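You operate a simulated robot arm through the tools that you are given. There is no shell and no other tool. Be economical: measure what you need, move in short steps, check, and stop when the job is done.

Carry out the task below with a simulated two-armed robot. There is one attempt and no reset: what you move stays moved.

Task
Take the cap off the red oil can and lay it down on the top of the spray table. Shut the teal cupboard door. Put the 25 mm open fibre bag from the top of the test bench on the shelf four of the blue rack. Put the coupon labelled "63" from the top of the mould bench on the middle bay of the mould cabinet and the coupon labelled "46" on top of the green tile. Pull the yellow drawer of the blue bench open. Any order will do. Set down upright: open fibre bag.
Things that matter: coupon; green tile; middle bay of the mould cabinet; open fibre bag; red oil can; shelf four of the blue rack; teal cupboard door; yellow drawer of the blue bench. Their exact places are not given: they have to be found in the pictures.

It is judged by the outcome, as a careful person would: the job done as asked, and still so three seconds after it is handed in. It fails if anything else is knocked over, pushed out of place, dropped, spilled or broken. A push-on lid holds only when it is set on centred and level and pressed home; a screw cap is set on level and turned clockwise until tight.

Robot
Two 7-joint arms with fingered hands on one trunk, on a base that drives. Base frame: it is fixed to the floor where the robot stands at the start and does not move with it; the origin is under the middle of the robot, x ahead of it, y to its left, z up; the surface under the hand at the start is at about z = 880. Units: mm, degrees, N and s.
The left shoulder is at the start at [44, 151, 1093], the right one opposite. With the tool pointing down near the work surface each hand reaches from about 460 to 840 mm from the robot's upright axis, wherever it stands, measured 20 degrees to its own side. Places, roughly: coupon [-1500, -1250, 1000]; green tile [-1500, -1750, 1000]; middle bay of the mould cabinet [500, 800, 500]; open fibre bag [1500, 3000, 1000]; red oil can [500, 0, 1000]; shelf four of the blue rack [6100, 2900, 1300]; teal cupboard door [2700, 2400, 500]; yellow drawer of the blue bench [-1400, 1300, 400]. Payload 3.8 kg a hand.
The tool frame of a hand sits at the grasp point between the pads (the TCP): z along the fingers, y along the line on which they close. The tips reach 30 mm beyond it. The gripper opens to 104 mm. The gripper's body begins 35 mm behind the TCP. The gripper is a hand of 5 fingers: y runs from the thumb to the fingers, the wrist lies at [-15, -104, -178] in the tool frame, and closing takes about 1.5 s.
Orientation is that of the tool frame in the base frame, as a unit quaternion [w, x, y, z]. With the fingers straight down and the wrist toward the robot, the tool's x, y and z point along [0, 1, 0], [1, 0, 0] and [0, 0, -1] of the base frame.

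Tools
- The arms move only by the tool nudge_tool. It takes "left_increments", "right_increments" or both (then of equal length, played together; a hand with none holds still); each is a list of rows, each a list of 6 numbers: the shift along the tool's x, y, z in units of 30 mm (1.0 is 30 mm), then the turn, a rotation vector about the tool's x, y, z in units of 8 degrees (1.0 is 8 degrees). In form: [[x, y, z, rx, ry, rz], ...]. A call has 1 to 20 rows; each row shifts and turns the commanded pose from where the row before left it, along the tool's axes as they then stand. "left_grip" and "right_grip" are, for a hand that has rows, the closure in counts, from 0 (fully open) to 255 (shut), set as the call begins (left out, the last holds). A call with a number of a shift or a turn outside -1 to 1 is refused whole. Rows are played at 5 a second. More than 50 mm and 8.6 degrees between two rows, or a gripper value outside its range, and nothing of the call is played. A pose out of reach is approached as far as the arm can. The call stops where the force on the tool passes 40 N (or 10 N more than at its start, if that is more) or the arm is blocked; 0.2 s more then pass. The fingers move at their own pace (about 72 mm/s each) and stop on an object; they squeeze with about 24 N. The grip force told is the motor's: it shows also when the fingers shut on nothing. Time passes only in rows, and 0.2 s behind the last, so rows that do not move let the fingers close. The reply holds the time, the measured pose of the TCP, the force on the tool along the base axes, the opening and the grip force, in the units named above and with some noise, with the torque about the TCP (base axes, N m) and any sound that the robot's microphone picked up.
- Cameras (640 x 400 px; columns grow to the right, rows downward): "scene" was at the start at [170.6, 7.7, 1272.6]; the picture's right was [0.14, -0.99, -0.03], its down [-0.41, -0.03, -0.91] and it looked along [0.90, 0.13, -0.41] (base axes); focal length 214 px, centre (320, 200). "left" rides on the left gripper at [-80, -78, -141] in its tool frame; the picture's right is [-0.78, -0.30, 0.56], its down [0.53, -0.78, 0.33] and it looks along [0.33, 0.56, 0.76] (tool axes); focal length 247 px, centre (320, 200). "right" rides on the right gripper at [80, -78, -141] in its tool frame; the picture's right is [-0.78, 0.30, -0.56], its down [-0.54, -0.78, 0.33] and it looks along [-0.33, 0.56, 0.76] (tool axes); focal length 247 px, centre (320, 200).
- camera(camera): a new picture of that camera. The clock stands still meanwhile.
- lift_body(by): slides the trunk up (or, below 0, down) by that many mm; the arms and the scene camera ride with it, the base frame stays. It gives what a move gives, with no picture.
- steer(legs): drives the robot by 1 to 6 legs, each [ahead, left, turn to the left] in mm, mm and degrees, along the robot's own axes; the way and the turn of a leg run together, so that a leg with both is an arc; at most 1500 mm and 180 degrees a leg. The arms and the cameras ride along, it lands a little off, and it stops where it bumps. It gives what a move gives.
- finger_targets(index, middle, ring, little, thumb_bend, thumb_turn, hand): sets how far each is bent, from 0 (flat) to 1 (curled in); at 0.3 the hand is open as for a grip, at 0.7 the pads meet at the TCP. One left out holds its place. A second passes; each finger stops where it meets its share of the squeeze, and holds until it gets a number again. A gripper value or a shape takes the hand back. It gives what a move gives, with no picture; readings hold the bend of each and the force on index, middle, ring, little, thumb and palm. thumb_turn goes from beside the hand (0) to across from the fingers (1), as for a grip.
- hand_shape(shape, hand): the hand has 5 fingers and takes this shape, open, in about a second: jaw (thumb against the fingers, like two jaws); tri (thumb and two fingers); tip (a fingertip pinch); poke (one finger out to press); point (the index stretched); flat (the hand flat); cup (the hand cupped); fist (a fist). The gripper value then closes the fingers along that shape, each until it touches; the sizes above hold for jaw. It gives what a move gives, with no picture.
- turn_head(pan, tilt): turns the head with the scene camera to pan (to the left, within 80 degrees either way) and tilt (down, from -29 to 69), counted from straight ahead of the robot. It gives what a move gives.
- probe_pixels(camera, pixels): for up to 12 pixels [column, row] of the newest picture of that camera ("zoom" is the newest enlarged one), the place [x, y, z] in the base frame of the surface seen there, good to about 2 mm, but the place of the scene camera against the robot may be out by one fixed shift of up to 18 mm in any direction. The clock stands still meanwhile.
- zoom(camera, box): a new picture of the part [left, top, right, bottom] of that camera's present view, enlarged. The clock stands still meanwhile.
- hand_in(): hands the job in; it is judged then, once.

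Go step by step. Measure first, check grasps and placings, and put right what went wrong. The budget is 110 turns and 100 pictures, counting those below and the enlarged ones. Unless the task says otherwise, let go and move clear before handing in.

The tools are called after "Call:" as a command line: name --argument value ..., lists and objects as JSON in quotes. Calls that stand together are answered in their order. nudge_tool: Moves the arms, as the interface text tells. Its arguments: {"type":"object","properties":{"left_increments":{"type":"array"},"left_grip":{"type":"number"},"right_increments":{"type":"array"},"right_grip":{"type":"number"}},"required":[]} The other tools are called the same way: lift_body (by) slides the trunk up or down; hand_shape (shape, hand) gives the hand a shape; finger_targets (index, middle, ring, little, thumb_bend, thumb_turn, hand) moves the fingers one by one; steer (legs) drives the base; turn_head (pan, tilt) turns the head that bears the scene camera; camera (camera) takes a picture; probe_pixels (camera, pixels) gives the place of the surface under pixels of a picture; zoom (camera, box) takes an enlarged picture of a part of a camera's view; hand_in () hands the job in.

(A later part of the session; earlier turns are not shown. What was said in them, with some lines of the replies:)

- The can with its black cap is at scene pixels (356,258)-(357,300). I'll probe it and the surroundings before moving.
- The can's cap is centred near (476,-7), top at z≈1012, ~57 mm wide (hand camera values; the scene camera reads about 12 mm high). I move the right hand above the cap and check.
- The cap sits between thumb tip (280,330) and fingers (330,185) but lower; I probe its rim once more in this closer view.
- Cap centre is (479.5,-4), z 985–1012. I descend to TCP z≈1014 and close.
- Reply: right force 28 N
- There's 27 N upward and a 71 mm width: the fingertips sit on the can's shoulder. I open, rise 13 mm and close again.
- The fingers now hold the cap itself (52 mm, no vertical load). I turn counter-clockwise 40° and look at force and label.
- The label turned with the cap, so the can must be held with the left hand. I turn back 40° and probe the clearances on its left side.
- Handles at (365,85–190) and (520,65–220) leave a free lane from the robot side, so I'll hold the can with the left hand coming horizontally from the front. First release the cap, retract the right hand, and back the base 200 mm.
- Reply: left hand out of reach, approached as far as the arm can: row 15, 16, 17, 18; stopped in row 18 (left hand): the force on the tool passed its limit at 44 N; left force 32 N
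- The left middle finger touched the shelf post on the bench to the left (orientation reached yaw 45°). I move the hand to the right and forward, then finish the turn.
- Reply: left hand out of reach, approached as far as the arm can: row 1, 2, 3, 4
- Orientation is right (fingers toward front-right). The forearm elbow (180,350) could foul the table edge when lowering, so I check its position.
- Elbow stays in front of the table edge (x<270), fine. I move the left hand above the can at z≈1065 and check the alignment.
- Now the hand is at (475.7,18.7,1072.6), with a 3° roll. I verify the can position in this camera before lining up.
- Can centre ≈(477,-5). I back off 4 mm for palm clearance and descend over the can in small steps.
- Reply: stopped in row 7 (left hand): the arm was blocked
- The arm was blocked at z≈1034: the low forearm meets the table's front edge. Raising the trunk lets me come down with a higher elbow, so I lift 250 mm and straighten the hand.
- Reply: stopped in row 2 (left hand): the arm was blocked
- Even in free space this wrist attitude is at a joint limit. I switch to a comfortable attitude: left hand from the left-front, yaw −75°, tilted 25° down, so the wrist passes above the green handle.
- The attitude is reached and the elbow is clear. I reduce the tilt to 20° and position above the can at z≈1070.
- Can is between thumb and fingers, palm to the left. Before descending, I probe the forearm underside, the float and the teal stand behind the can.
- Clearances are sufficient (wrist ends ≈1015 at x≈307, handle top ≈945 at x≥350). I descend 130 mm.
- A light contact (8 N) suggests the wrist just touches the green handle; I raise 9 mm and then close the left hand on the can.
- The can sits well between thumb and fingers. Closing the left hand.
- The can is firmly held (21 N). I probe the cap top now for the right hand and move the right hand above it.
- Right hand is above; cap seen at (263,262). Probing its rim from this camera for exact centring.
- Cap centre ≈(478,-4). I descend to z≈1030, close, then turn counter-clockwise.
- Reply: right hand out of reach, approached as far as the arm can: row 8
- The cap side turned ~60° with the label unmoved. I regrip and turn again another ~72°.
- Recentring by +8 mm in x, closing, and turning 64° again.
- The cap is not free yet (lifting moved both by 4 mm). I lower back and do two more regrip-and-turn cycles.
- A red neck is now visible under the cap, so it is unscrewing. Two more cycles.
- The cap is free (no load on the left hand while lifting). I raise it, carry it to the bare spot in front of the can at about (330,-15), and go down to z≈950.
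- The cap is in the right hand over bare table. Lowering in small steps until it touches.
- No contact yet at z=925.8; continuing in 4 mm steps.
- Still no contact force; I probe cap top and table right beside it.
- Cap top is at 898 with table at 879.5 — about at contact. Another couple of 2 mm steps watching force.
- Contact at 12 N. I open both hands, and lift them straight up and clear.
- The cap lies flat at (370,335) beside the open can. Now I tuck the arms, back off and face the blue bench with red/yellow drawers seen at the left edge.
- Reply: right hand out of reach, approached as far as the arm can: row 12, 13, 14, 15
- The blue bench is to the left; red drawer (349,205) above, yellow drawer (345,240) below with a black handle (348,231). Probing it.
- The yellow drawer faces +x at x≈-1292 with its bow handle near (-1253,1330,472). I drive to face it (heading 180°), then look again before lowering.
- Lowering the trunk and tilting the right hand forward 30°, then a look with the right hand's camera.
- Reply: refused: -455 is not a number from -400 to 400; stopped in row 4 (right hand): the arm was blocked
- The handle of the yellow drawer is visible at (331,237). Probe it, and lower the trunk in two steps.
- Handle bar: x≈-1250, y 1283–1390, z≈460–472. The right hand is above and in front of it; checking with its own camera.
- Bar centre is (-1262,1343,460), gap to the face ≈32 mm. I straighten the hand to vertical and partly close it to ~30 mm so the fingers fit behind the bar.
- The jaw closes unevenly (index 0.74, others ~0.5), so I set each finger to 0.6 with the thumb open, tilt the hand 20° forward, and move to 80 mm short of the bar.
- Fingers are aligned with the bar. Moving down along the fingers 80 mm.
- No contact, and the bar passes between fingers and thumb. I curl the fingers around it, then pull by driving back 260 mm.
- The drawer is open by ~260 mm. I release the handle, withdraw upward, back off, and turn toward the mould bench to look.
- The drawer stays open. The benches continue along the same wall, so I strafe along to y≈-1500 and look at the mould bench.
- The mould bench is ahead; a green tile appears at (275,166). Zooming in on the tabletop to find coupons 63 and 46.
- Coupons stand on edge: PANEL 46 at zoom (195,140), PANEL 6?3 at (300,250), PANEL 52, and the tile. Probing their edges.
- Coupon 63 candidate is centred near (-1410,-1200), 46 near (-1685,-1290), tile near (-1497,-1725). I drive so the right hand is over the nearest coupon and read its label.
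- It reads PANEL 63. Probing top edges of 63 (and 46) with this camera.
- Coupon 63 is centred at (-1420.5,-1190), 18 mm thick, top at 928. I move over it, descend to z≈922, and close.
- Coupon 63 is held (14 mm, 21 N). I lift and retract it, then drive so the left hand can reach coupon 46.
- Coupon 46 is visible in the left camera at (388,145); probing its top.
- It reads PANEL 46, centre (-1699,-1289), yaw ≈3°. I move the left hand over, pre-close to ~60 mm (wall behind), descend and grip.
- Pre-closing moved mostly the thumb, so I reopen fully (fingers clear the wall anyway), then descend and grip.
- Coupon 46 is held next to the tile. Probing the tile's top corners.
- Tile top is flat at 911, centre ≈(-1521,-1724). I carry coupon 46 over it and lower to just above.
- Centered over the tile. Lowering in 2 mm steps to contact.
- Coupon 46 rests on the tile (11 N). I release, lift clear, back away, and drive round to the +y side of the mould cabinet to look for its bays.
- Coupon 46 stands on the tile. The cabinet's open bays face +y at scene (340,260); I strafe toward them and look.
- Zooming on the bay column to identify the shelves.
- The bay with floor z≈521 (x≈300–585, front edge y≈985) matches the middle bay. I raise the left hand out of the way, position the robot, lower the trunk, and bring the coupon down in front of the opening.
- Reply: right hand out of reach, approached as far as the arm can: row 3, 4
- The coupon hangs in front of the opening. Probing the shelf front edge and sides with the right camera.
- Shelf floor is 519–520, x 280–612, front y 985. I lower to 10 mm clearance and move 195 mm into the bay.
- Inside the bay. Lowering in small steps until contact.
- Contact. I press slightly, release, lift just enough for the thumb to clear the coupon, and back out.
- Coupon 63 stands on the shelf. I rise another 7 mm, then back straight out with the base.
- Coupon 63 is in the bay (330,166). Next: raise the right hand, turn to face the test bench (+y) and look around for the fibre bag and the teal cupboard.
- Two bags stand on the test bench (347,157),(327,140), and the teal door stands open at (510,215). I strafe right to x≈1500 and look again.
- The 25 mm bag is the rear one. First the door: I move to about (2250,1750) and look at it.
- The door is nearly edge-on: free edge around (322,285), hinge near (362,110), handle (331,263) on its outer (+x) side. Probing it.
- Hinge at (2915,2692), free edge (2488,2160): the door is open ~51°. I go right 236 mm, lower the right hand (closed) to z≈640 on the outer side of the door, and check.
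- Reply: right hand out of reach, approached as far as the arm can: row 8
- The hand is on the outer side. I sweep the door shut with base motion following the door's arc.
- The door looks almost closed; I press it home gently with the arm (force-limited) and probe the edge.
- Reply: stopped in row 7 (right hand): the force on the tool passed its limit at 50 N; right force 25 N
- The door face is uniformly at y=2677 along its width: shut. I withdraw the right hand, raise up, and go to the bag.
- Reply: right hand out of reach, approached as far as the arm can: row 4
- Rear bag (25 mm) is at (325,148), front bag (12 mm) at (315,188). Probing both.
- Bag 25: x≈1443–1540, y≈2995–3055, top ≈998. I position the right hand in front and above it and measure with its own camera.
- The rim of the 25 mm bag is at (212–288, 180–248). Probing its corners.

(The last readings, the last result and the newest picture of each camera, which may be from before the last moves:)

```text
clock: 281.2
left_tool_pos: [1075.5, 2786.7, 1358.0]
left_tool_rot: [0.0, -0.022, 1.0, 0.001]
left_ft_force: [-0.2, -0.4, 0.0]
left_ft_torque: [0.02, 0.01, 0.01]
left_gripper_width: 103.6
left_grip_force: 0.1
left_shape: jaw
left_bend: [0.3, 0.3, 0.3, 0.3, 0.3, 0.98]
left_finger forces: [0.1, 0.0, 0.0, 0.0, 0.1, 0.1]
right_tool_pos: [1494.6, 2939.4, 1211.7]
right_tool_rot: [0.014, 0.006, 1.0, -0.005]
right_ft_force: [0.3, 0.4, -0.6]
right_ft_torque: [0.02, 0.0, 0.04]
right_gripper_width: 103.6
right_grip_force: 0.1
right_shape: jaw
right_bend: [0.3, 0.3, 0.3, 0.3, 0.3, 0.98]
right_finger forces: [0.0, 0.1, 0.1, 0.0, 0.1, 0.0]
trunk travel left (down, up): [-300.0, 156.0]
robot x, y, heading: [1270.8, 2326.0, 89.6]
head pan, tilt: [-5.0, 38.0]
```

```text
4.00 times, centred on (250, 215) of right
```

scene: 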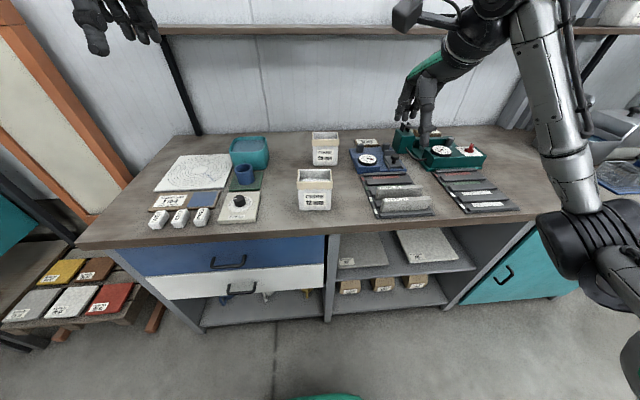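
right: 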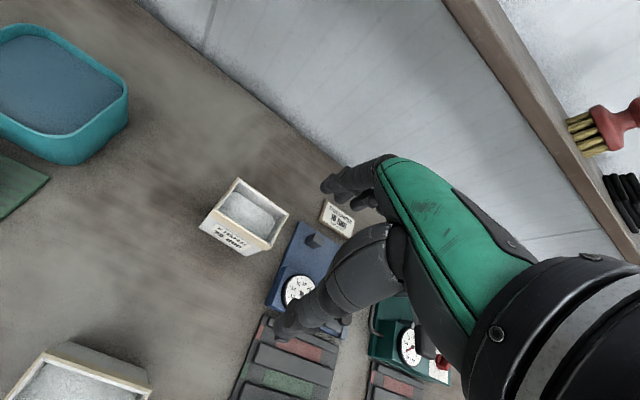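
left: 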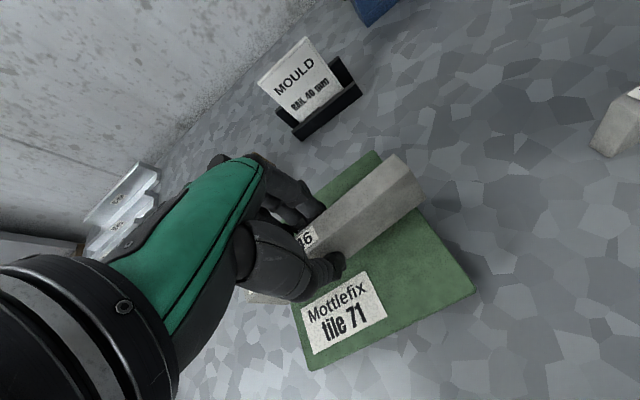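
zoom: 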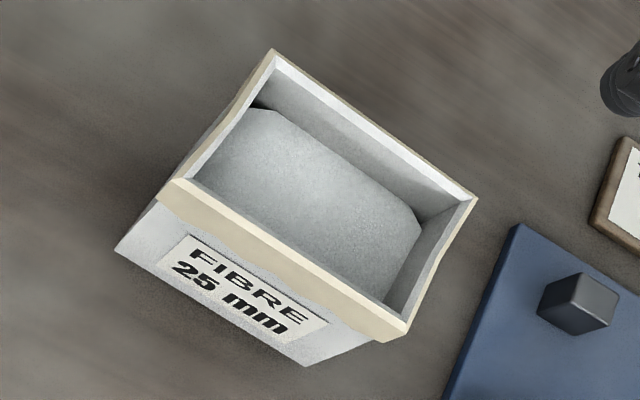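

Rim centre (1481,3028), depth 69 mm, top 998. I move over, descend to z≈972 and close.

Call:
nudge_tool --right_increments '[[0.15, 0.98, 0, 0, 0, 0], [0.15, 0.98, 0, 0, 0, 0], [0.15, 0.98, 0, 0, 0, 0], [0, 0, 0.9, 0, 0, 0], [0, 0, 0.9, 0, 0, 0], [0, 0, 0.9, 0, 0, 0], [0, 0, 0.9, 0, 0, 0], [0, 0, 0.9, 0, 0, 0], [0, 0, 0, 0, 0, 0]]'

Call:
nudge_tool --right_increments '[[0, 0, 0.85, 0, 0, 0], [0, 0, 0.85, 0, 0, 0], [0, 0, 0.85, 0, 0, 0], [0, 0, 0.8, 0, 0, 0], [0, 0, 0, 0, 0, 0]]'

Call:
camera --camera "right"

```text
clock: 283.2
left_tool_pos: [1075.4, 2787.0, 1358.4]
left_tool_rot: [0.0, -0.021, 1.0, 0.0]
left_ft_force: [0.2, -0.1, 0.0]
left_ft_torque: [0.02, -0.03, -0.01]
left_gripper_width: 103.7
left_grip_force: 0.1
left_shape: jaw
left_bend: [0.3, 0.3, 0.3, 0.3, 0.3, 0.98]
left_finger forces: [0.1, 0.1, 0.0, 0.1, 0.0, 0.0]
right_tool_pos: [1485.8, 3028.5, 1076.2]
right_tool_rot: [0.013, 0.006, 1.0, -0.005]
right_ft_force: [-0.4, 0.5, 0.4]
right_ft_torque: [0.01, 0.02, 0.02]
right_gripper_width: 103.8
right_grip_force: 0.1
right_shape: jaw
right_bend: [0.3, 0.3, 0.3, 0.3, 0.3, 0.98]
right_finger forces: [0.0, 0.1, 0.0, 0.0, 0.1, 0.0]
trunk travel left (down, up): [-300.0, 156.0]
robot x, y, heading: [1267.3, 2328.6, 89.8]
head pan, tilt: [-5.0, 38.0]
```

```text
clock: 284.4
left_tool_pos: [1075.0, 2787.3, 1357.0]
left_tool_rot: [0.0, -0.021, 1.0, 0.0]
left_ft_force: [0.8, 0.2, 0.4]
left_ft_torque: [0.0, -0.01, 0.01]
left_gripper_width: 103.7
left_grip_force: 0.0
left_shape: jaw
left_bend: [0.3, 0.3, 0.3, 0.3, 0.3, 0.98]
left_finger forces: [0.0, 0.0, 0.1, 0.0, 0.1, 0.1]
right_tool_pos: [1488.2, 3026.5, 974.9]
right_tool_rot: [0.014, 0.006, 1.0, -0.004]
right_ft_force: [0.5, 1.9, 2.3]
right_ft_torque: [0.0, -0.01, -0.03]
right_gripper_width: 103.8
right_grip_force: 0.1
right_shape: jaw
right_bend: [0.3, 0.3, 0.3, 0.3, 0.3, 0.98]
right_finger forces: [1.6, 0.0, 0.1, 0.0, 0.0, 0.0]
trunk travel left (down, up): [-300.0, 156.0]
robot x, y, heading: [1266.7, 2329.3, 89.7]
head pan, tilt: [-5.0, 38.0]
```

```text
12 pictures are left
```

right: 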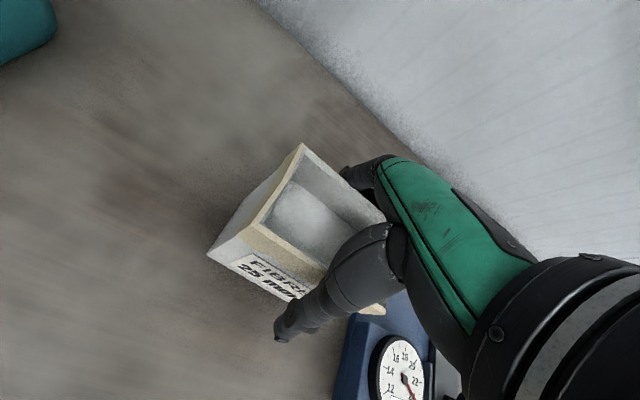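

The fingers straddle the bag (index barely touching). Closing and lifting.

Call:
nudge_tool --right_increments '[[0, 0, 0, 0, 0, 0], [0, 0, 0, 0, 0, 0], [0, 0, 0, 0, 0, 0], [0, 0, 0, 0, 0, 0], [0, 0, 0, 0, 0, 0], [0, 0, 0, 0, 0, 0], [0, 0, 0, 0, 0, 0], [0, 0, 0, 0, 0, 0]]' --right_grip 255

Call:
nudge_tool --right_increments '[[0, 0, -0.5, 0, 0, 0], [0, 0, -0.5, 0, 0, 0], [0, 0, -0.5, 0, 0, 0], [0, 0, 0, 0, 0, 0]]'

Call:
camera --camera "right"

```text
clock: 286.2
left_tool_pos: [1075.4, 2786.2, 1358.0]
left_tool_rot: [0.001, -0.022, 1.0, 0.0]
left_ft_force: [-0.7, -0.8, -0.2]
left_ft_torque: [0.05, -0.01, 0.02]
left_gripper_width: 103.9
left_grip_force: 0.1
left_shape: jaw
left_bend: [0.3, 0.3, 0.3, 0.3, 0.3, 0.98]
left_finger forces: [0.0, 0.0, 0.0, 0.1, 0.0, 0.0]
right_tool_pos: [1487.2, 3025.5, 976.0]
right_tool_rot: [0.013, 0.008, 1.0, -0.004]
right_ft_force: [0.0, -1.5, 2.9]
right_ft_torque: [-0.34, -0.04, 0.03]
right_gripper_width: 66.8
right_grip_force: 24.2
right_shape: jaw
right_bend: [0.4, 0.42, 0.37, 0.36, 0.67, 1.0]
right_finger forces: [14.6, 6.3, 0.1, 2.9, 23.9, 0.0]
trunk travel left (down, up): [-300.0, 156.0]
robot x, y, heading: [1265.7, 2328.6, 89.8]
head pan, tilt: [-5.0, 38.0]
```

```text
clock: 287.2
left_tool_pos: [1075.5, 2787.4, 1358.5]
left_tool_rot: [0.0, -0.022, 1.0, 0.0]
left_ft_force: [0.2, 0.3, -0.9]
left_ft_torque: [0.05, 0.01, 0.02]
left_gripper_width: 103.6
left_grip_force: 0.1
left_shape: jaw
left_bend: [0.3, 0.3, 0.3, 0.3, 0.3, 0.98]
left_finger forces: [0.1, 0.0, 0.0, 0.0, 0.0, 0.0]
right_tool_pos: [1487.0, 3026.7, 1019.2]
right_tool_rot: [0.014, 0.008, 1.0, -0.006]
right_ft_force: [-0.1, -0.3, -2.1]
right_ft_torque: [0.02, 0.01, -0.01]
right_gripper_width: 66.7
right_grip_force: 24.1
right_shape: jaw
right_bend: [0.4, 0.42, 0.37, 0.36, 0.67, 1.0]
right_finger forces: [14.4, 7.9, 0.1, 2.1, 22.9, 0.0]
trunk travel left (down, up): [-300.0, 156.0]
robot x, y, heading: [1267.9, 2332.4, 89.8]
head pan, tilt: [-5.0, 38.0]
```

```text
11 pictures are left
```

right: 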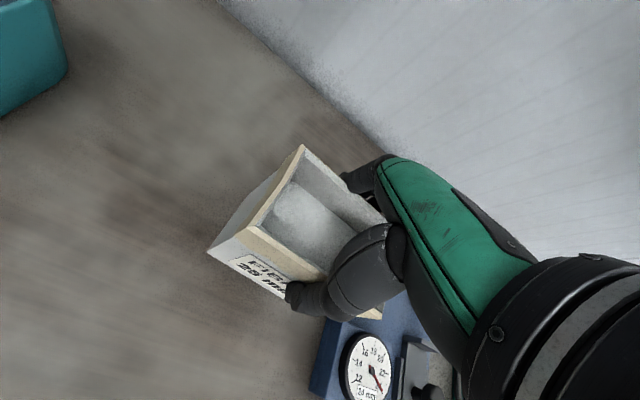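

Bag held upright. I raise it over the front bag, retract, back away, and turn to face +x to see the way to the blue rack.

Call:
nudge_tool --right_increments '[[0, 0, -1, 0, 0, 0], [0, 0, -1, 0, 0, 0], [0, 0, -1, 0, 0, 0], [0, 0, -1, 0, 0, 0], [0, 0, -0.5, 0, 0, 0], [0, -0.9, 0, 0, 0, 0], [0, -0.9, 0, 0, 0, 0], [0, -0.9, 0, 0, 0, 0], [0, -0.9, 0, 0, 0, 0], [0, -0.9, 0, 0, 0, 0], [0, -0.9, 0, 0, 0, 0]]'

Call:
steer --legs '[[-450, 0, 0], [0, 0, -90]]'

Call:
turn_head --pan 8 --tilt 15

Call:
camera --camera "scene"

```text
clock: 289.6
left_tool_pos: [1076.1, 2787.1, 1356.7]
left_tool_rot: [-0.001, -0.022, 1.0, 0.0]
left_ft_force: [-0.7, -0.5, 0.5]
left_ft_torque: [-0.01, -0.01, 0.02]
left_gripper_width: 103.7
left_grip_force: 0.1
left_shape: jaw
left_bend: [0.3, 0.3, 0.3, 0.3, 0.3, 0.98]
left_finger forces: [0.0, 0.0, 0.0, 0.1, 0.0, 0.0]
right_tool_pos: [1482.8, 2865.2, 1159.2]
right_tool_rot: [0.013, 0.008, 1.0, -0.004]
right_ft_force: [0.0, 0.1, -1.6]
right_ft_torque: [0.02, 0.01, -0.01]
right_gripper_width: 66.7
right_grip_force: 24.2
right_shape: jaw
right_bend: [0.4, 0.42, 0.37, 0.36, 0.67, 1.0]
right_finger forces: [14.3, 7.9, 0.0, 2.0, 22.8, 0.0]
trunk travel left (down, up): [-300.0, 156.0]
robot x, y, heading: [1267.0, 2331.5, 89.7]
head pan, tilt: [-5.0, 38.0]
```

```text
clock: 296.1
left_tool_pos: [1724.0, 2079.7, 1357.2]
left_tool_rot: [0.0, 0.687, 0.726, 0.0]
left_ft_force: [0.7, -0.5, 0.6]
left_ft_torque: [-0.05, 0.04, -0.01]
left_gripper_width: 103.8
left_grip_force: 0.1
left_shape: jaw
left_bend: [0.3, 0.3, 0.3, 0.3, 0.3, 0.98]
left_finger forces: [0.0, 0.0, 0.0, 0.1, 0.0, 0.0]
right_tool_pos: [1808.2, 1675.3, 1157.7]
right_tool_rot: [0.007, 0.708, 0.707, -0.013]
right_ft_force: [-0.1, -0.3, -2.2]
right_ft_torque: [0.01, -0.01, -0.01]
right_gripper_width: 66.3
right_grip_force: 24.2
right_shape: jaw
right_bend: [0.4, 0.42, 0.37, 0.36, 0.67, 1.0]
right_finger forces: [13.8, 7.9, 0.0, 1.8, 22.2, 0.0]
trunk travel left (down, up): [-300.0, 156.0]
robot x, y, heading: [1268.7, 1879.2, 0.4]
head pan, tilt: [-5.0, 38.0]
```

```text
clock: 296.9
left_tool_pos: [1724.7, 2078.8, 1356.1]
left_tool_rot: [0.0, 0.687, 0.727, 0.0]
left_ft_force: [0.7, -0.5, -0.4]
left_ft_torque: [0.0, 0.02, -0.01]
left_gripper_width: 103.7
left_grip_force: 0.0
left_shape: jaw
left_bend: [0.3, 0.3, 0.3, 0.3, 0.3, 0.98]
left_finger forces: [0.0, 0.0, 0.0, 0.0, 0.1, 0.0]
right_tool_pos: [1808.5, 1674.4, 1157.7]
right_tool_rot: [0.006, 0.708, 0.706, -0.013]
right_ft_force: [-0.3, 0.8, -1.9]
right_ft_torque: [-0.04, 0.01, 0.04]
right_gripper_width: 66.4
right_grip_force: 23.9
right_shape: jaw
right_bend: [0.4, 0.42, 0.37, 0.36, 0.67, 1.0]
right_finger forces: [13.8, 8.0, 0.0, 1.8, 22.3, 0.0]
trunk travel left (down, up): [-300.0, 156.0]
robot x, y, heading: [1265.5, 1878.6, 0.6]
head pan, tilt: [8.0, 15.0]
```

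```text
10 pictures are left
```

scene: 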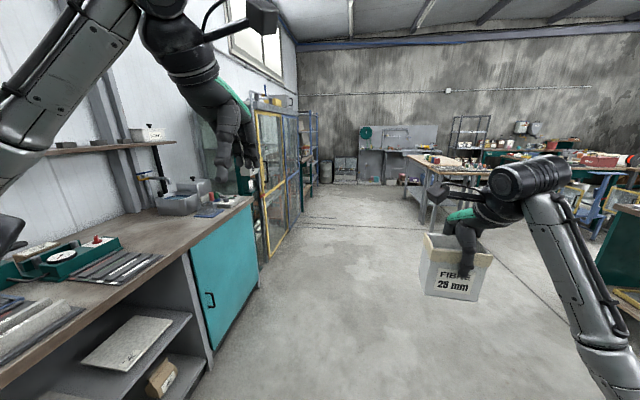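

The blue rack is visible at (310,150) on the left wall beyond the glass panels. Probing the corridor and rack.

Call:
probe_pixels --camera "scene" --pixels '[[306, 190], [316, 190], [314, 130], [305, 155], [312, 165], [312, 150], [270, 255], [434, 222], [406, 196], [425, 160], [300, 212], [315, 118]]'

Call:
zoom --camera "scene" --box '[260, 95, 350, 205]'

```text
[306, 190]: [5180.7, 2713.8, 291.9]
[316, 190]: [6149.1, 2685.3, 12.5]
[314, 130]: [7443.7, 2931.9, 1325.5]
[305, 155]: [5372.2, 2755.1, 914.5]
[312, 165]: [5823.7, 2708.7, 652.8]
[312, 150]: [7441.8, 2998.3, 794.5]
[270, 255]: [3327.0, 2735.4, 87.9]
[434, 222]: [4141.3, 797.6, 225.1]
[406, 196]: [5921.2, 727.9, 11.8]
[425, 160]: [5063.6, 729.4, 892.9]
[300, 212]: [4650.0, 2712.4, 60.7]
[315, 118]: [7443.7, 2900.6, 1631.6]
```

```text
3.64 times, centred on (305, 150) of scene
```

zoom: 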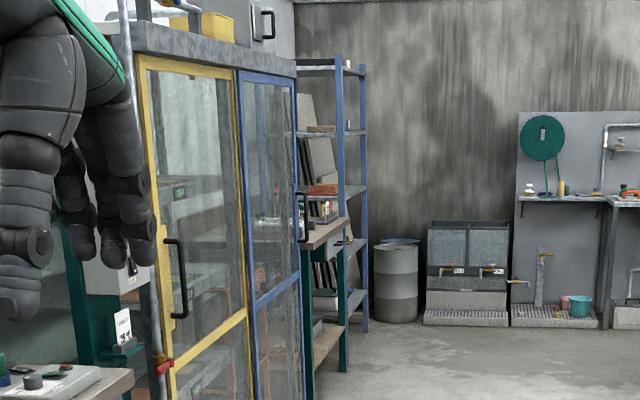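

The corridor is clear (left units y≥2690, right table y≤800). I drive along y≈1880 to x≈5950 and turn to face the rack.

Call:
steer --legs '[[1500, 0, 0], [1500, 0, 0], [1500, 0, 0], [180, 0, 0], [0, 0, 89.5]]'

Call:
turn_head --pan -5 --tilt 10

Call:
camera --camera "scene"

```text
clock: 323.4
left_tool_pos: [5764.5, 2402.1, 1358.1]
left_tool_rot: [0.0, -0.024, 1.0, -0.001]
left_ft_force: [-0.3, -0.6, -0.5]
left_ft_torque: [0.01, 0.0, 0.03]
left_gripper_width: 103.8
left_grip_force: 0.1
left_shape: jaw
left_bend: [0.3, 0.3, 0.3, 0.3, 0.3, 0.98]
left_finger forces: [0.1, 0.0, 0.0, 0.0, 0.0, 0.1]
right_tool_pos: [6170.4, 2482.8, 1157.7]
right_tool_rot: [0.015, 0.005, 1.0, -0.006]
right_ft_force: [-0.4, 0.3, -2.3]
right_ft_torque: [0.03, -0.01, -0.03]
right_gripper_width: 65.9
right_grip_force: 23.9
right_shape: jaw
right_bend: [0.41, 0.42, 0.37, 0.36, 0.67, 1.0]
right_finger forces: [13.3, 7.9, 0.1, 1.6, 21.9, 0.1]
trunk travel left (down, up): [-300.0, 156.0]
robot x, y, heading: [5960.4, 1941.8, 90.0]
head pan, tilt: [8.0, 15.0]
```

```text
clock: 324.1
left_tool_pos: [5764.2, 2402.3, 1357.4]
left_tool_rot: [0.0, -0.023, 1.0, -0.001]
left_ft_force: [-0.1, 1.1, -0.1]
left_ft_torque: [0.03, -0.01, 0.01]
left_gripper_width: 103.5
left_grip_force: 0.1
left_shape: jaw
left_bend: [0.3, 0.3, 0.3, 0.3, 0.3, 0.98]
left_finger forces: [0.0, 0.1, 0.0, 0.1, 0.0, 0.0]
right_tool_pos: [6169.9, 2483.0, 1157.8]
right_tool_rot: [0.014, 0.006, 1.0, -0.005]
right_ft_force: [-0.1, 0.0, -2.1]
right_ft_torque: [-0.03, 0.01, -0.01]
right_gripper_width: 65.7
right_grip_force: 24.0
right_shape: jaw
right_bend: [0.41, 0.42, 0.37, 0.36, 0.67, 1.0]
right_finger forces: [13.4, 7.9, 0.0, 1.6, 21.8, 0.1]
trunk travel left (down, up): [-300.0, 156.0]
robot x, y, heading: [5958.4, 1944.8, 89.9]
head pan, tilt: [-5.0, 10.0]
```

```text
8 pictures are left
```

scene: 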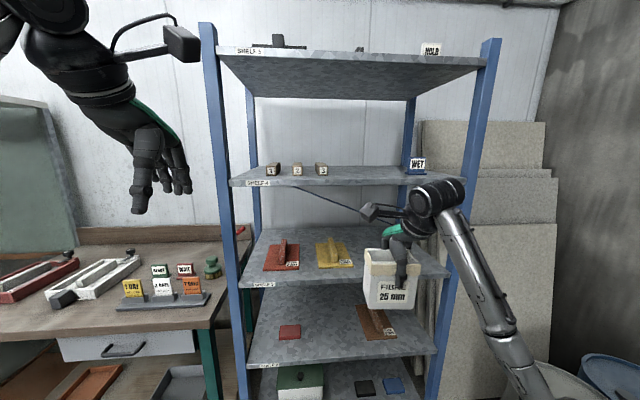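

SHELF 4 is labelled at (258,183), with small items at its left rear and a WET sign at right. Probing shelf 4 and 5 geometry.

Call:
probe_pixels --camera "scene" --pixels '[[232, 181], [470, 178], [350, 183], [350, 172], [400, 176], [322, 168], [417, 165], [300, 56], [400, 68], [340, 92], [270, 170], [440, 172]]'

Call:
zoom --camera "scene" --box '[190, 20, 510, 220]'

```text
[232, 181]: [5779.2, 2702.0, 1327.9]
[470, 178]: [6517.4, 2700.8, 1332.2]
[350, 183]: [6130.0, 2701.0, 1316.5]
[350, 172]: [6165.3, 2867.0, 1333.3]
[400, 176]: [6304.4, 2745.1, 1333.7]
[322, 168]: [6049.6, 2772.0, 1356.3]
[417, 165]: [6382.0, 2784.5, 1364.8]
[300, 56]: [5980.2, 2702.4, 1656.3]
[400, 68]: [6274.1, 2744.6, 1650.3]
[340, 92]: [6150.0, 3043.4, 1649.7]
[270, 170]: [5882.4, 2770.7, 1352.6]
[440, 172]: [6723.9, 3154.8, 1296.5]
```

```text
2.00 times, centred on (350, 120) of scene
```

zoom: 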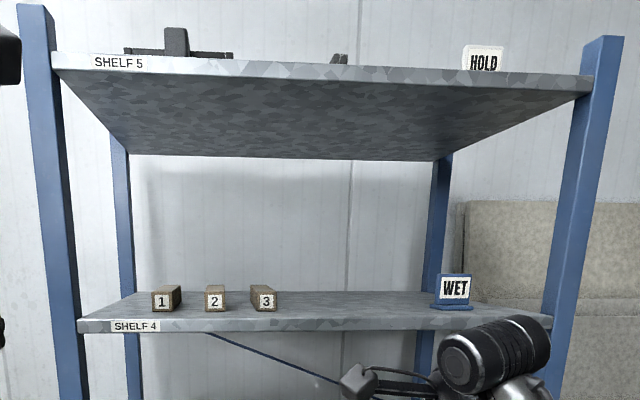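

Shelf 4 top ≈1321 (true), shelf 5 underside ≈1638; free zone x 6090–6340. I raise the trunk and hand so the bag bottom is ~20 mm above shelf 4, still in front of the rack.

Call:
lift_body --by 155

Call:
nudge_tool --right_increments '[[0, 0, -0.9, 0, 0, 0], [0, 0, -0.9, 0, 0, 0], [0, 0, -0.9, 0, 0, 0], [0, 0, -0.9, 0, 0, 0], [0, 0, -0.7, 0, 0, 0], [0, 0, 0, 0, 0, 0]]'

Call:
steer --legs '[[80, -40, 0]]'

Call:
camera --camera "right"

```text
clock: 325.9
left_tool_pos: [5764.6, 2402.4, 1512.7]
left_tool_rot: [0.0, -0.023, 1.0, -0.001]
left_ft_force: [0.0, 0.0, 0.5]
left_ft_torque: [0.0, -0.01, -0.01]
left_gripper_width: 103.6
left_grip_force: 0.0
left_shape: jaw
left_bend: [0.3, 0.3, 0.3, 0.3, 0.3, 0.98]
left_finger forces: [0.0, 0.1, 0.0, 0.0, 0.1, 0.0]
right_tool_pos: [6170.5, 2482.9, 1312.2]
right_tool_rot: [0.014, 0.005, 1.0, -0.006]
right_ft_force: [0.4, -0.2, -2.3]
right_ft_torque: [-0.01, -0.03, 0.02]
right_gripper_width: 65.7
right_grip_force: 23.7
right_shape: jaw
right_bend: [0.41, 0.42, 0.37, 0.36, 0.67, 1.0]
right_finger forces: [13.4, 7.8, 0.1, 1.6, 21.8, 0.0]
trunk travel left (down, up): [-455.0, 1.0]
robot x, y, heading: [5961.2, 1944.1, 90.0]
head pan, tilt: [-5.0, 10.0]
```

```text
clock: 327.3
left_tool_pos: [5764.6, 2403.2, 1512.7]
left_tool_rot: [0.0, -0.023, 1.0, -0.001]
left_ft_force: [0.2, -1.7, -0.8]
left_ft_torque: [-0.01, 0.01, -0.03]
left_gripper_width: 103.6
left_grip_force: 0.1
left_shape: jaw
left_bend: [0.3, 0.3, 0.3, 0.3, 0.3, 0.98]
left_finger forces: [0.1, 0.0, 0.1, 0.0, 0.0, 0.0]
right_tool_pos: [6166.8, 2483.3, 1442.4]
right_tool_rot: [0.014, 0.005, 1.0, -0.006]
right_ft_force: [-0.6, -0.2, -2.6]
right_ft_torque: [-0.03, 0.02, 0.0]
right_gripper_width: 65.8
right_grip_force: 24.3
right_shape: jaw
right_bend: [0.41, 0.42, 0.37, 0.36, 0.67, 1.0]
right_finger forces: [13.2, 7.9, 0.1, 1.6, 21.6, 0.0]
trunk travel left (down, up): [-455.0, 1.0]
robot x, y, heading: [5957.9, 1939.8, 89.7]
head pan, tilt: [-5.0, 10.0]
```

```text
clock: 328.4
left_tool_pos: [5798.0, 2469.5, 1515.6]
left_tool_rot: [0.003, -0.024, 1.0, 0.004]
left_ft_force: [-1.2, -1.0, 1.1]
left_ft_torque: [0.06, -0.02, 0.02]
left_gripper_width: 104.0
left_grip_force: 0.1
left_shape: jaw
left_bend: [0.3, 0.3, 0.3, 0.3, 0.3, 0.98]
left_finger forces: [0.0, 0.0, 0.1, 0.1, 0.0, 0.0]
right_tool_pos: [6199.2, 2553.1, 1446.4]
right_tool_rot: [0.015, 0.004, 1.0, -0.001]
right_ft_force: [-1.4, -1.2, -2.9]
right_ft_torque: [0.01, -0.01, -0.03]
right_gripper_width: 65.9
right_grip_force: 24.3
right_shape: jaw
right_bend: [0.41, 0.42, 0.37, 0.36, 0.67, 1.0]
right_finger forces: [13.5, 7.9, 0.0, 1.6, 22.0, 0.1]
trunk travel left (down, up): [-455.0, 1.0]
robot x, y, heading: [5997.6, 2020.9, 90.0]
head pan, tilt: [-5.0, 10.0]
```

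```text
6 pictures are left
```

right: 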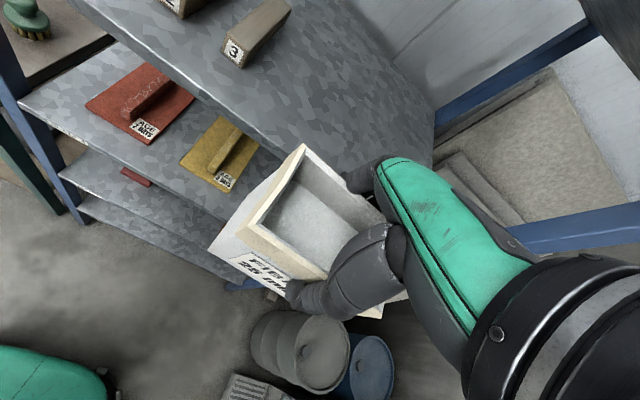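

Probing shelf 4 from the hand camera for its true height and front edge.

Call:
probe_pixels --camera "right" --pixels '[[290, 120], [260, 110], [330, 130], [360, 110], [235, 45], [265, 140], [200, 82], [300, 80], [420, 100], [305, 152]]'

```text
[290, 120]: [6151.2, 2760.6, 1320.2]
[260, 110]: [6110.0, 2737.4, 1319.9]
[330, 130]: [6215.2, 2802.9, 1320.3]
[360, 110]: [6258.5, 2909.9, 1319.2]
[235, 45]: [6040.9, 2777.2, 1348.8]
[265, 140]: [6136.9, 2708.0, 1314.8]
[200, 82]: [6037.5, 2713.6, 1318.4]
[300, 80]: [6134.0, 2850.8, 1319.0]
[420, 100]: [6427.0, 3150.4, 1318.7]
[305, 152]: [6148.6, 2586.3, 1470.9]
```

Shelf 4 top is 1320, front edge y≈2706. I lower slightly and carry the bag in to y≈2750, keeping the wrist in front of shelf 5.

Call:
nudge_tool --right_increments '[[0, 0, 0.4, 0, 0, 0], [0, 0.8, 0, 0, 0, 0], [0, 0.8, 0, 0, 0, 0], [0, 0.8, 0, 0, 0, 0], [0, 0.8, 0, 0, 0, 0], [0, 0.8, 0, 0, 0, 0], [0, 0.8, 0, 0, 0, 0], [0, 0.8, 0, 0, 0, 0], [0, 0.8, 0, 0, 0, 0], [0, 0, 0, 0, 0, 0]]'

Call:
camera --camera "right"

```text
clock: 330.6
left_tool_pos: [5803.6, 2480.7, 1512.0]
left_tool_rot: [0.0, -0.025, 1.0, 0.0]
left_ft_force: [-0.3, -0.3, -0.3]
left_ft_torque: [-0.01, 0.0, 0.0]
left_gripper_width: 103.7
left_grip_force: 0.2
left_shape: jaw
left_bend: [0.3, 0.3, 0.3, 0.3, 0.3, 0.98]
left_finger forces: [0.0, 0.0, 0.0, 0.0, 0.1, 0.0]
right_tool_pos: [6206.9, 2718.6, 1423.1]
right_tool_rot: [0.014, 0.005, 1.0, -0.004]
right_ft_force: [-0.1, 0.3, -1.5]
right_ft_torque: [-0.01, 0.01, -0.04]
right_gripper_width: 65.8
right_grip_force: 24.3
right_shape: jaw
right_bend: [0.41, 0.42, 0.37, 0.36, 0.67, 1.0]
right_finger forces: [13.2, 8.0, 0.1, 1.5, 21.7, 0.0]
right hand out of reach, approached as far as the arm can: row 8, 9
trunk travel left (down, up): [-455.0, 1.0]
robot x, y, heading: [6000.4, 2022.7, 89.9]
head pan, tilt: [-5.0, 10.0]
```

```text
5 pictures are left
```

right: 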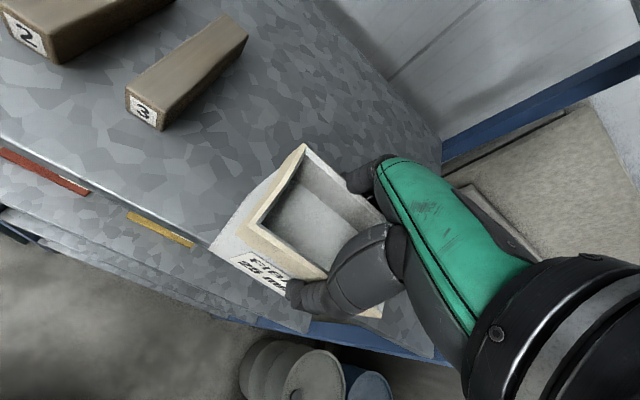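

The arm reached its limit at y=2719 (bag bottom ~7 mm above the shelf). I drive the base forward 36 mm.

Call:
steer --legs '[[36, 0, 0]]'

Call:
nudge_tool --right_increments '[[0, 0, 0, 0, 0, 0], [0, 0, 0.1, 0, 0, 0], [0, 0, 0, 0, 0, 0]]'

```text
clock: 331.5
left_tool_pos: [5802.0, 2504.2, 1516.7]
left_tool_rot: [0.0, -0.024, 1.0, 0.004]
left_ft_force: [-0.6, -1.4, -0.3]
left_ft_torque: [0.07, 0.04, -0.03]
left_gripper_width: 103.8
left_grip_force: 0.1
left_shape: jaw
left_bend: [0.3, 0.3, 0.3, 0.3, 0.3, 0.98]
left_finger forces: [0.1, 0.0, 0.1, 0.1, 0.0, 0.1]
right_tool_pos: [6205.4, 2743.0, 1429.1]
right_tool_rot: [0.013, 0.005, 1.0, -0.001]
right_ft_force: [-0.2, 0.4, -1.5]
right_ft_torque: [0.07, -0.01, 0.03]
right_gripper_width: 65.6
right_grip_force: 24.3
right_shape: jaw
right_bend: [0.41, 0.42, 0.37, 0.36, 0.67, 1.0]
right_finger forces: [13.3, 8.1, 0.1, 1.8, 22.0, 0.0]
trunk travel left (down, up): [-455.0, 1.0]
robot x, y, heading: [5999.3, 2057.6, 89.9]
head pan, tilt: [-5.0, 10.0]
```

```text
clock: 332.3
left_tool_pos: [5802.7, 2512.4, 1514.4]
left_tool_rot: [0.0, -0.024, 1.0, 0.002]
left_ft_force: [0.0, -0.1, 0.7]
left_ft_torque: [0.04, -0.01, 0.0]
left_gripper_width: 103.8
left_grip_force: 0.0
left_shape: jaw
left_bend: [0.3, 0.3, 0.3, 0.3, 0.3, 0.98]
left_finger forces: [0.0, 0.0, 0.0, 0.1, 0.1, 0.0]
right_tool_pos: [6205.4, 2751.7, 1423.5]
right_tool_rot: [0.014, 0.004, 1.0, -0.005]
right_ft_force: [0.0, -1.2, -2.1]
right_ft_torque: [0.01, 0.01, 0.0]
right_gripper_width: 65.7
right_grip_force: 23.8
right_shape: jaw
right_bend: [0.41, 0.42, 0.37, 0.36, 0.67, 1.0]
right_finger forces: [13.3, 8.0, 0.0, 1.7, 21.9, 0.0]
trunk travel left (down, up): [-455.0, 1.0]
robot x, y, heading: [5999.8, 2058.2, 89.8]
head pan, tilt: [-5.0, 10.0]
```

Now at y=2752, bag bottom ≈1327. Lowering in small steps to contact.

Call:
nudge_tool --right_increments '[[0, 0, 0.1, 0, 0, 0], [0, 0, 0, 0, 0, 0]]'

Call:
nudge_tool --right_increments '[[0, 0, 0.1, 0, 0, 0], [0, 0, 0, 0, 0, 0]]'

Call:
nudge_tool --right_increments '[[0, 0, 0.07, 0, 0, 0], [0, 0, 0, 0, 0, 0]]'

```text
clock: 332.9
left_tool_pos: [5803.0, 2515.1, 1513.9]
left_tool_rot: [0.0, -0.025, 1.0, 0.001]
left_ft_force: [-1.1, -0.2, 0.3]
left_ft_torque: [0.02, 0.0, -0.01]
left_gripper_width: 103.9
left_grip_force: 0.0
left_shape: jaw
left_bend: [0.3, 0.3, 0.3, 0.3, 0.3, 0.98]
left_finger forces: [0.0, 0.0, 0.1, 0.1, 0.1, 0.0]
right_tool_pos: [6206.3, 2753.4, 1418.0]
right_tool_rot: [0.014, 0.004, 1.0, -0.004]
right_ft_force: [0.2, -1.1, -2.2]
right_ft_torque: [-0.01, -0.02, -0.04]
right_gripper_width: 65.8
right_grip_force: 24.3
right_shape: jaw
right_bend: [0.41, 0.42, 0.37, 0.36, 0.67, 1.0]
right_finger forces: [13.0, 8.1, 0.0, 1.7, 21.9, 0.0]
trunk travel left (down, up): [-455.0, 1.0]
robot x, y, heading: [5998.9, 2059.6, 89.7]
head pan, tilt: [-5.0, 10.0]
```

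```text
clock: 333.5
left_tool_pos: [5803.2, 2513.0, 1514.1]
left_tool_rot: [0.0, -0.024, 1.0, 0.0]
left_ft_force: [0.1, -0.2, -0.1]
left_ft_torque: [-0.01, 0.0, 0.02]
left_gripper_width: 104.0
left_grip_force: 0.0
left_shape: jaw
left_bend: [0.3, 0.3, 0.3, 0.3, 0.3, 0.98]
left_finger forces: [0.1, 0.0, 0.1, 0.1, 0.0, 0.0]
right_tool_pos: [6205.9, 2752.6, 1416.9]
right_tool_rot: [0.014, 0.004, 1.0, -0.003]
right_ft_force: [0.9, 1.0, 8.4]
right_ft_torque: [-0.08, -0.09, -0.01]
right_gripper_width: 65.8
right_grip_force: 24.4
right_shape: jaw
right_bend: [0.41, 0.42, 0.37, 0.36, 0.67, 1.0]
right_finger forces: [15.7, 7.9, 0.1, 2.6, 22.2, 0.0]
trunk travel left (down, up): [-455.0, 1.0]
robot x, y, heading: [5999.5, 2057.4, 90.2]
head pan, tilt: [-5.0, 10.0]
```

```text
clock: 334.1
left_tool_pos: [5803.9, 2512.9, 1513.3]
left_tool_rot: [0.001, -0.025, 1.0, 0.001]
left_ft_force: [-0.5, 0.4, -0.1]
left_ft_torque: [0.01, 0.01, -0.04]
left_gripper_width: 103.8
left_grip_force: 0.0
left_shape: jaw
left_bend: [0.3, 0.3, 0.3, 0.3, 0.3, 0.98]
left_finger forces: [0.0, 0.0, 0.0, 0.0, 0.1, 0.0]
right_tool_pos: [6206.4, 2752.7, 1416.1]
right_tool_rot: [0.014, 0.005, 1.0, 0.0]
right_ft_force: [2.7, 6.7, 20.6]
right_ft_torque: [-0.07, -0.05, -0.03]
right_gripper_width: 65.4
right_grip_force: 23.6
right_shape: jaw
right_bend: [0.4, 0.41, 0.37, 0.36, 0.68, 1.0]
right_finger forces: [19.5, 8.8, 0.0, 4.3, 22.0, 0.0]
trunk travel left (down, up): [-455.0, 1.0]
robot x, y, heading: [5999.9, 2059.0, 90.1]
head pan, tilt: [-5.0, 10.0]
```

The bag rests on the shelf (20 N). I open the hand, check, then slide it out sideways to the left (over empty shelf) to stay clear of shelf 5.

Call:
nudge_tool --right_increments '[[0, 0, -0.07, 0, 0, 0], [0, 0, 0, 0, 0, 0], [0, 0, 0, 0, 0, 0], [0, 0, 0, 0, 0, 0], [0, 0, 0, 0, 0, 0], [0, 0, 0, 0, 0, 0], [0, 0, -0.3, 0, 0, 0], [0, 0, 0, 0, 0, 0]]' --right_grip 0

Call:
camera --camera "right"

```text
clock: 335.9
left_tool_pos: [5802.8, 2514.6, 1513.3]
left_tool_rot: [0.0, -0.024, 1.0, 0.001]
left_ft_force: [0.2, 0.0, 0.2]
left_ft_torque: [-0.03, -0.01, -0.01]
left_gripper_width: 103.6
left_grip_force: 0.1
left_shape: jaw
left_bend: [0.3, 0.3, 0.3, 0.3, 0.3, 0.98]
left_finger forces: [0.0, 0.0, 0.0, 0.1, 0.0, 0.0]
right_tool_pos: [6205.7, 2752.6, 1424.1]
right_tool_rot: [0.014, 0.004, 1.0, -0.004]
right_ft_force: [-0.3, 0.9, -0.1]
right_ft_torque: [-0.06, -0.01, -0.02]
right_gripper_width: 103.9
right_grip_force: 0.0
right_shape: jaw
right_bend: [0.3, 0.3, 0.3, 0.3, 0.3, 0.98]
right_finger forces: [0.7, 0.1, 0.1, 0.1, 0.0, 0.0]
trunk travel left (down, up): [-455.0, 1.0]
robot x, y, heading: [6001.2, 2057.5, 90.0]
head pan, tilt: [-5.0, 10.0]
```

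```text
4 pictures are left
```

right: 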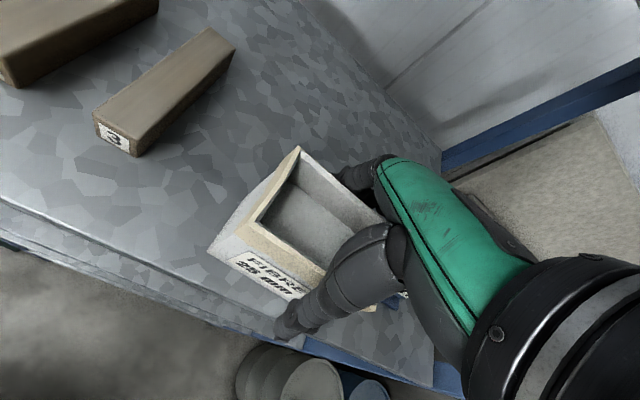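

The bag stands upright. The index still brushes its back, so I shift 6 mm deeper and begin sliding left, watching the forces.

Call:
nudge_tool --right_increments '[[0, 0.2, 0, 0, 0, 0], [0, 0, 0, 0, 0, 0]]'

Call:
nudge_tool --right_increments '[[0.5, 0, 0, 0, 0, 0], [0, 0, 0, 0, 0, 0]]'

```text
clock: 336.5
left_tool_pos: [5803.1, 2514.5, 1513.6]
left_tool_rot: [0.0, -0.025, 1.0, 0.001]
left_ft_force: [-0.3, 0.4, 0.0]
left_ft_torque: [0.04, -0.04, 0.02]
left_gripper_width: 103.7
left_grip_force: 0.2
left_shape: jaw
left_bend: [0.3, 0.3, 0.3, 0.3, 0.3, 0.98]
left_finger forces: [0.0, 0.0, 0.1, 0.0, 0.0, 0.0]
right_tool_pos: [6206.0, 2754.6, 1424.3]
right_tool_rot: [0.013, 0.005, 1.0, -0.004]
right_ft_force: [0.0, 0.6, 0.1]
right_ft_torque: [-0.01, -0.01, 0.02]
right_gripper_width: 103.9
right_grip_force: 0.0
right_shape: jaw
right_bend: [0.3, 0.3, 0.3, 0.3, 0.3, 0.98]
right_finger forces: [0.7, 0.0, 0.0, 0.1, 0.0, 0.0]
right hand out of reach, approached as far as the arm can: row 1
trunk travel left (down, up): [-455.0, 1.0]
robot x, y, heading: [5998.7, 2059.2, 90.1]
head pan, tilt: [-5.0, 10.0]
```

```text
clock: 337.1
left_tool_pos: [5802.3, 2515.3, 1513.5]
left_tool_rot: [0.0, -0.024, 1.0, 0.001]
left_ft_force: [0.6, 0.6, 0.0]
left_ft_torque: [-0.01, 0.0, 0.01]
left_gripper_width: 103.6
left_grip_force: 0.0
left_shape: jaw
left_bend: [0.3, 0.3, 0.3, 0.3, 0.3, 0.98]
left_finger forces: [0.0, 0.0, 0.0, 0.1, 0.0, 0.1]
right_tool_pos: [6191.1, 2754.7, 1423.4]
right_tool_rot: [0.014, 0.004, 1.0, -0.004]
right_ft_force: [0.2, 0.7, -0.1]
right_ft_torque: [-0.02, -0.02, 0.0]
right_gripper_width: 104.0
right_grip_force: 0.1
right_shape: jaw
right_bend: [0.3, 0.3, 0.3, 0.3, 0.3, 0.98]
right_finger forces: [0.4, 0.0, 0.0, 0.0, 0.0, 0.0]
trunk travel left (down, up): [-455.0, 1.0]
robot x, y, heading: [5997.1, 2057.6, 90.0]
head pan, tilt: [-5.0, 10.0]
```

Sliding works with negligible force. Continue 105 mm left, then back straight out.

Call:
nudge_tool --right_increments '[[0.8, 0, 0, 0, 0, 0], [0.8, 0, 0, 0, 0, 0], [0.8, 0, 0, 0, 0, 0], [0.8, 0, 0, 0, 0, 0], [0.5, 0, 0, 0, 0, 0], [0, 0, 0, 0, 0, 0]]'

Call:
camera --camera "right"

```text
clock: 338.5
left_tool_pos: [5803.4, 2514.4, 1513.0]
left_tool_rot: [0.0, -0.025, 1.0, 0.0]
left_ft_force: [0.3, -0.8, -0.3]
left_ft_torque: [0.01, -0.04, 0.0]
left_gripper_width: 103.8
left_grip_force: 0.1
left_shape: jaw
left_bend: [0.3, 0.3, 0.3, 0.3, 0.3, 0.98]
left_finger forces: [0.0, 0.1, 0.0, 0.0, 0.0, 0.1]
right_tool_pos: [6082.5, 2743.5, 1415.1]
right_tool_rot: [0.014, 0.004, 1.0, -0.005]
right_ft_force: [-0.5, -0.6, 0.1]
right_ft_torque: [0.0, 0.0, 0.01]
right_gripper_width: 103.9
right_grip_force: 0.0
right_shape: jaw
right_bend: [0.3, 0.3, 0.3, 0.3, 0.3, 0.98]
right_finger forces: [0.1, 0.1, 0.0, 0.1, 0.0, 0.0]
right hand out of reach, approached as far as the arm can: row 2, 3, 5
trunk travel left (down, up): [-455.0, 1.0]
robot x, y, heading: [5997.0, 2056.6, 89.9]
head pan, tilt: [-5.0, 10.0]
```

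```text
3 pictures are left
```

right: 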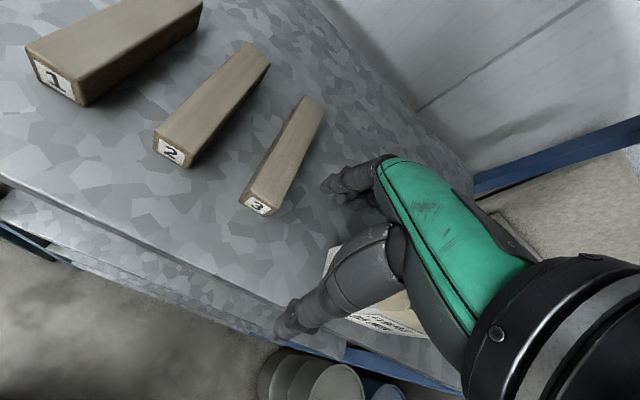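

The hand is clear of the bag's left side and above block 3. Rising slightly and backing out.

Call:
nudge_tool --right_increments '[[0, 0, -0.3, 0, 0, 0], [0, -0.6, 0, 0, 0, 0], [0, -0.9, 0, 0, 0, 0], [0, -0.9, 0, 0, 0, 0], [0, -0.9, 0, 0, 0, 0], [0, -0.9, 0, 0, 0, 0]]'

Call:
steer --legs '[[-300, 0, 0]]'

Call:
camera --camera "scene"

```text
clock: 339.9
left_tool_pos: [5805.4, 2514.5, 1515.0]
left_tool_rot: [-0.001, -0.025, 1.0, 0.001]
left_ft_force: [0.1, 0.2, -0.4]
left_ft_torque: [0.01, 0.0, 0.01]
left_gripper_width: 103.8
left_grip_force: 0.2
left_shape: jaw
left_bend: [0.3, 0.3, 0.3, 0.3, 0.3, 0.98]
left_finger forces: [0.0, 0.0, 0.0, 0.0, 0.0, 0.1]
right_tool_pos: [6085.5, 2611.6, 1424.6]
right_tool_rot: [0.014, 0.005, 1.0, -0.006]
right_ft_force: [-1.2, -0.7, -0.8]
right_ft_torque: [0.03, -0.01, 0.03]
right_gripper_width: 104.1
right_grip_force: 0.1
right_shape: jaw
right_bend: [0.3, 0.3, 0.3, 0.3, 0.3, 0.98]
right_finger forces: [0.0, 0.1, 0.1, 0.0, 0.0, 0.0]
right hand out of reach, approached as far as the arm can: row 1
trunk travel left (down, up): [-455.0, 1.0]
robot x, y, heading: [5998.9, 2058.7, 89.9]
head pan, tilt: [-5.0, 10.0]
```

```text
clock: 341.9
left_tool_pos: [5804.1, 2220.7, 1513.0]
left_tool_rot: [0.0, -0.023, 1.0, -0.001]
left_ft_force: [-0.8, -0.2, -0.3]
left_ft_torque: [-0.02, 0.03, 0.0]
left_gripper_width: 103.9
left_grip_force: 0.2
left_shape: jaw
left_bend: [0.3, 0.3, 0.3, 0.3, 0.3, 0.98]
left_finger forces: [0.1, 0.0, 0.0, 0.0, 0.0, 0.0]
right_tool_pos: [6084.2, 2317.6, 1423.6]
right_tool_rot: [0.014, 0.005, 1.0, -0.006]
right_ft_force: [1.2, 0.6, 0.7]
right_ft_torque: [-0.02, 0.0, 0.0]
right_gripper_width: 103.8
right_grip_force: 0.1
right_shape: jaw
right_bend: [0.3, 0.3, 0.3, 0.3, 0.3, 0.98]
right_finger forces: [0.0, 0.0, 0.1, 0.0, 0.1, 0.0]
trunk travel left (down, up): [-455.0, 1.0]
robot x, y, heading: [5997.7, 1761.2, 89.9]
head pan, tilt: [-5.0, 10.0]
```

```text
2 pictures are left
```

scene: 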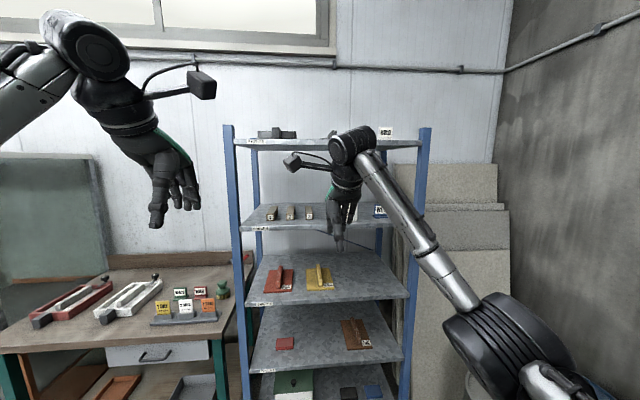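

The bag is hidden behind the right hand; I strafe left and take one confirming picture.

Call:
steer --legs '[[-150, 350, 0]]'

Call:
turn_head --pan -25 --tilt 8

Call:
camera --camera "scene"

```text
clock: 344.3
left_tool_pos: [5459.7, 2068.4, 1513.1]
left_tool_rot: [-0.001, -0.022, 1.0, 0.0]
left_ft_force: [1.0, -0.1, -0.2]
left_ft_torque: [0.01, 0.03, -0.02]
left_gripper_width: 103.9
left_grip_force: 0.1
left_shape: jaw
left_bend: [0.3, 0.3, 0.3, 0.3, 0.3, 0.98]
left_finger forces: [0.0, 0.0, 0.0, 0.0, 0.0, 0.0]
right_tool_pos: [5740.6, 2165.8, 1424.9]
right_tool_rot: [0.014, 0.008, 1.0, -0.006]
right_ft_force: [0.2, -0.8, -0.2]
right_ft_torque: [-0.01, 0.03, 0.0]
right_gripper_width: 103.8
right_grip_force: 0.0
right_shape: jaw
right_bend: [0.3, 0.3, 0.3, 0.3, 0.3, 0.98]
right_finger forces: [0.0, 0.0, 0.1, 0.0, 0.1, 0.0]
trunk travel left (down, up): [-455.0, 1.0]
robot x, y, heading: [5648.9, 1609.7, 89.9]
head pan, tilt: [-5.0, 10.0]
```

```text
clock: 345.1
left_tool_pos: [5457.7, 2067.8, 1512.7]
left_tool_rot: [0.0, -0.021, 1.0, 0.0]
left_ft_force: [-0.9, 0.6, 0.4]
left_ft_torque: [-0.02, 0.02, -0.01]
left_gripper_width: 104.0
left_grip_force: 0.3
left_shape: jaw
left_bend: [0.3, 0.3, 0.3, 0.3, 0.3, 0.98]
left_finger forces: [0.0, 0.0, 0.0, 0.0, 0.0, 0.0]
right_tool_pos: [5736.8, 2164.2, 1426.1]
right_tool_rot: [0.015, 0.007, 1.0, -0.005]
right_ft_force: [0.5, -0.8, 0.7]
right_ft_torque: [0.02, -0.03, -0.02]
right_gripper_width: 104.2
right_grip_force: 0.0
right_shape: jaw
right_bend: [0.3, 0.3, 0.3, 0.3, 0.3, 0.98]
right_finger forces: [0.0, 0.0, 0.0, 0.0, 0.0, 0.1]
trunk travel left (down, up): [-455.0, 1.0]
robot x, y, heading: [5654.1, 1609.2, 89.8]
head pan, tilt: [-25.0, 8.0]
```

```text
1 pictures are left
```

scene: 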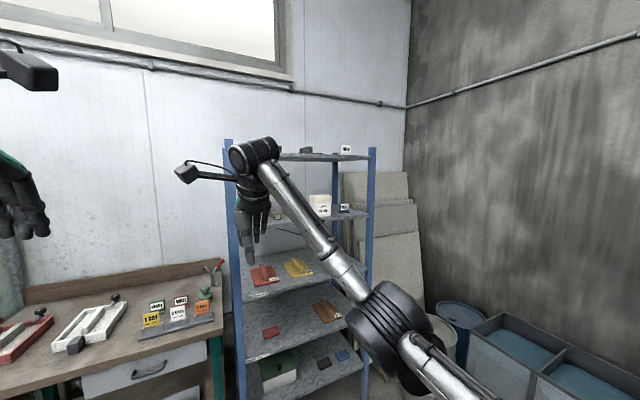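

The bag stands upright on shelf 4 at (320,203), and both hands are empty and clear. All six parts are done, so I hand in.

Call:
hand_in

```text
The job is handed in.
```

I finished all six parts and handed in, with one assumption: I took the table the oil can stands on to be the spray table and laid the cap there, because I saw no sign naming it.

- **Oil can:** the cap is off and lying flat on the table in front of the open can.
- **Teal cupboard door:** pushed shut; its face measured level across the whole width.
- **25 mm fibre bag:** standing upright on shelf four of the blue rack.
- **Coupon 63:** standing in the middle bay of the mould cabinet. I took this to be the upper of its two open bays, the one whose floor height fits the place given.
- **Coupon 46:** standing on the green tile.
- **Yellow drawer:** pulled open by about 260 mm.

While I was freeing the can, the left hand touched a shelf post once and the green handle beside the can lightly. I did not see anything move.
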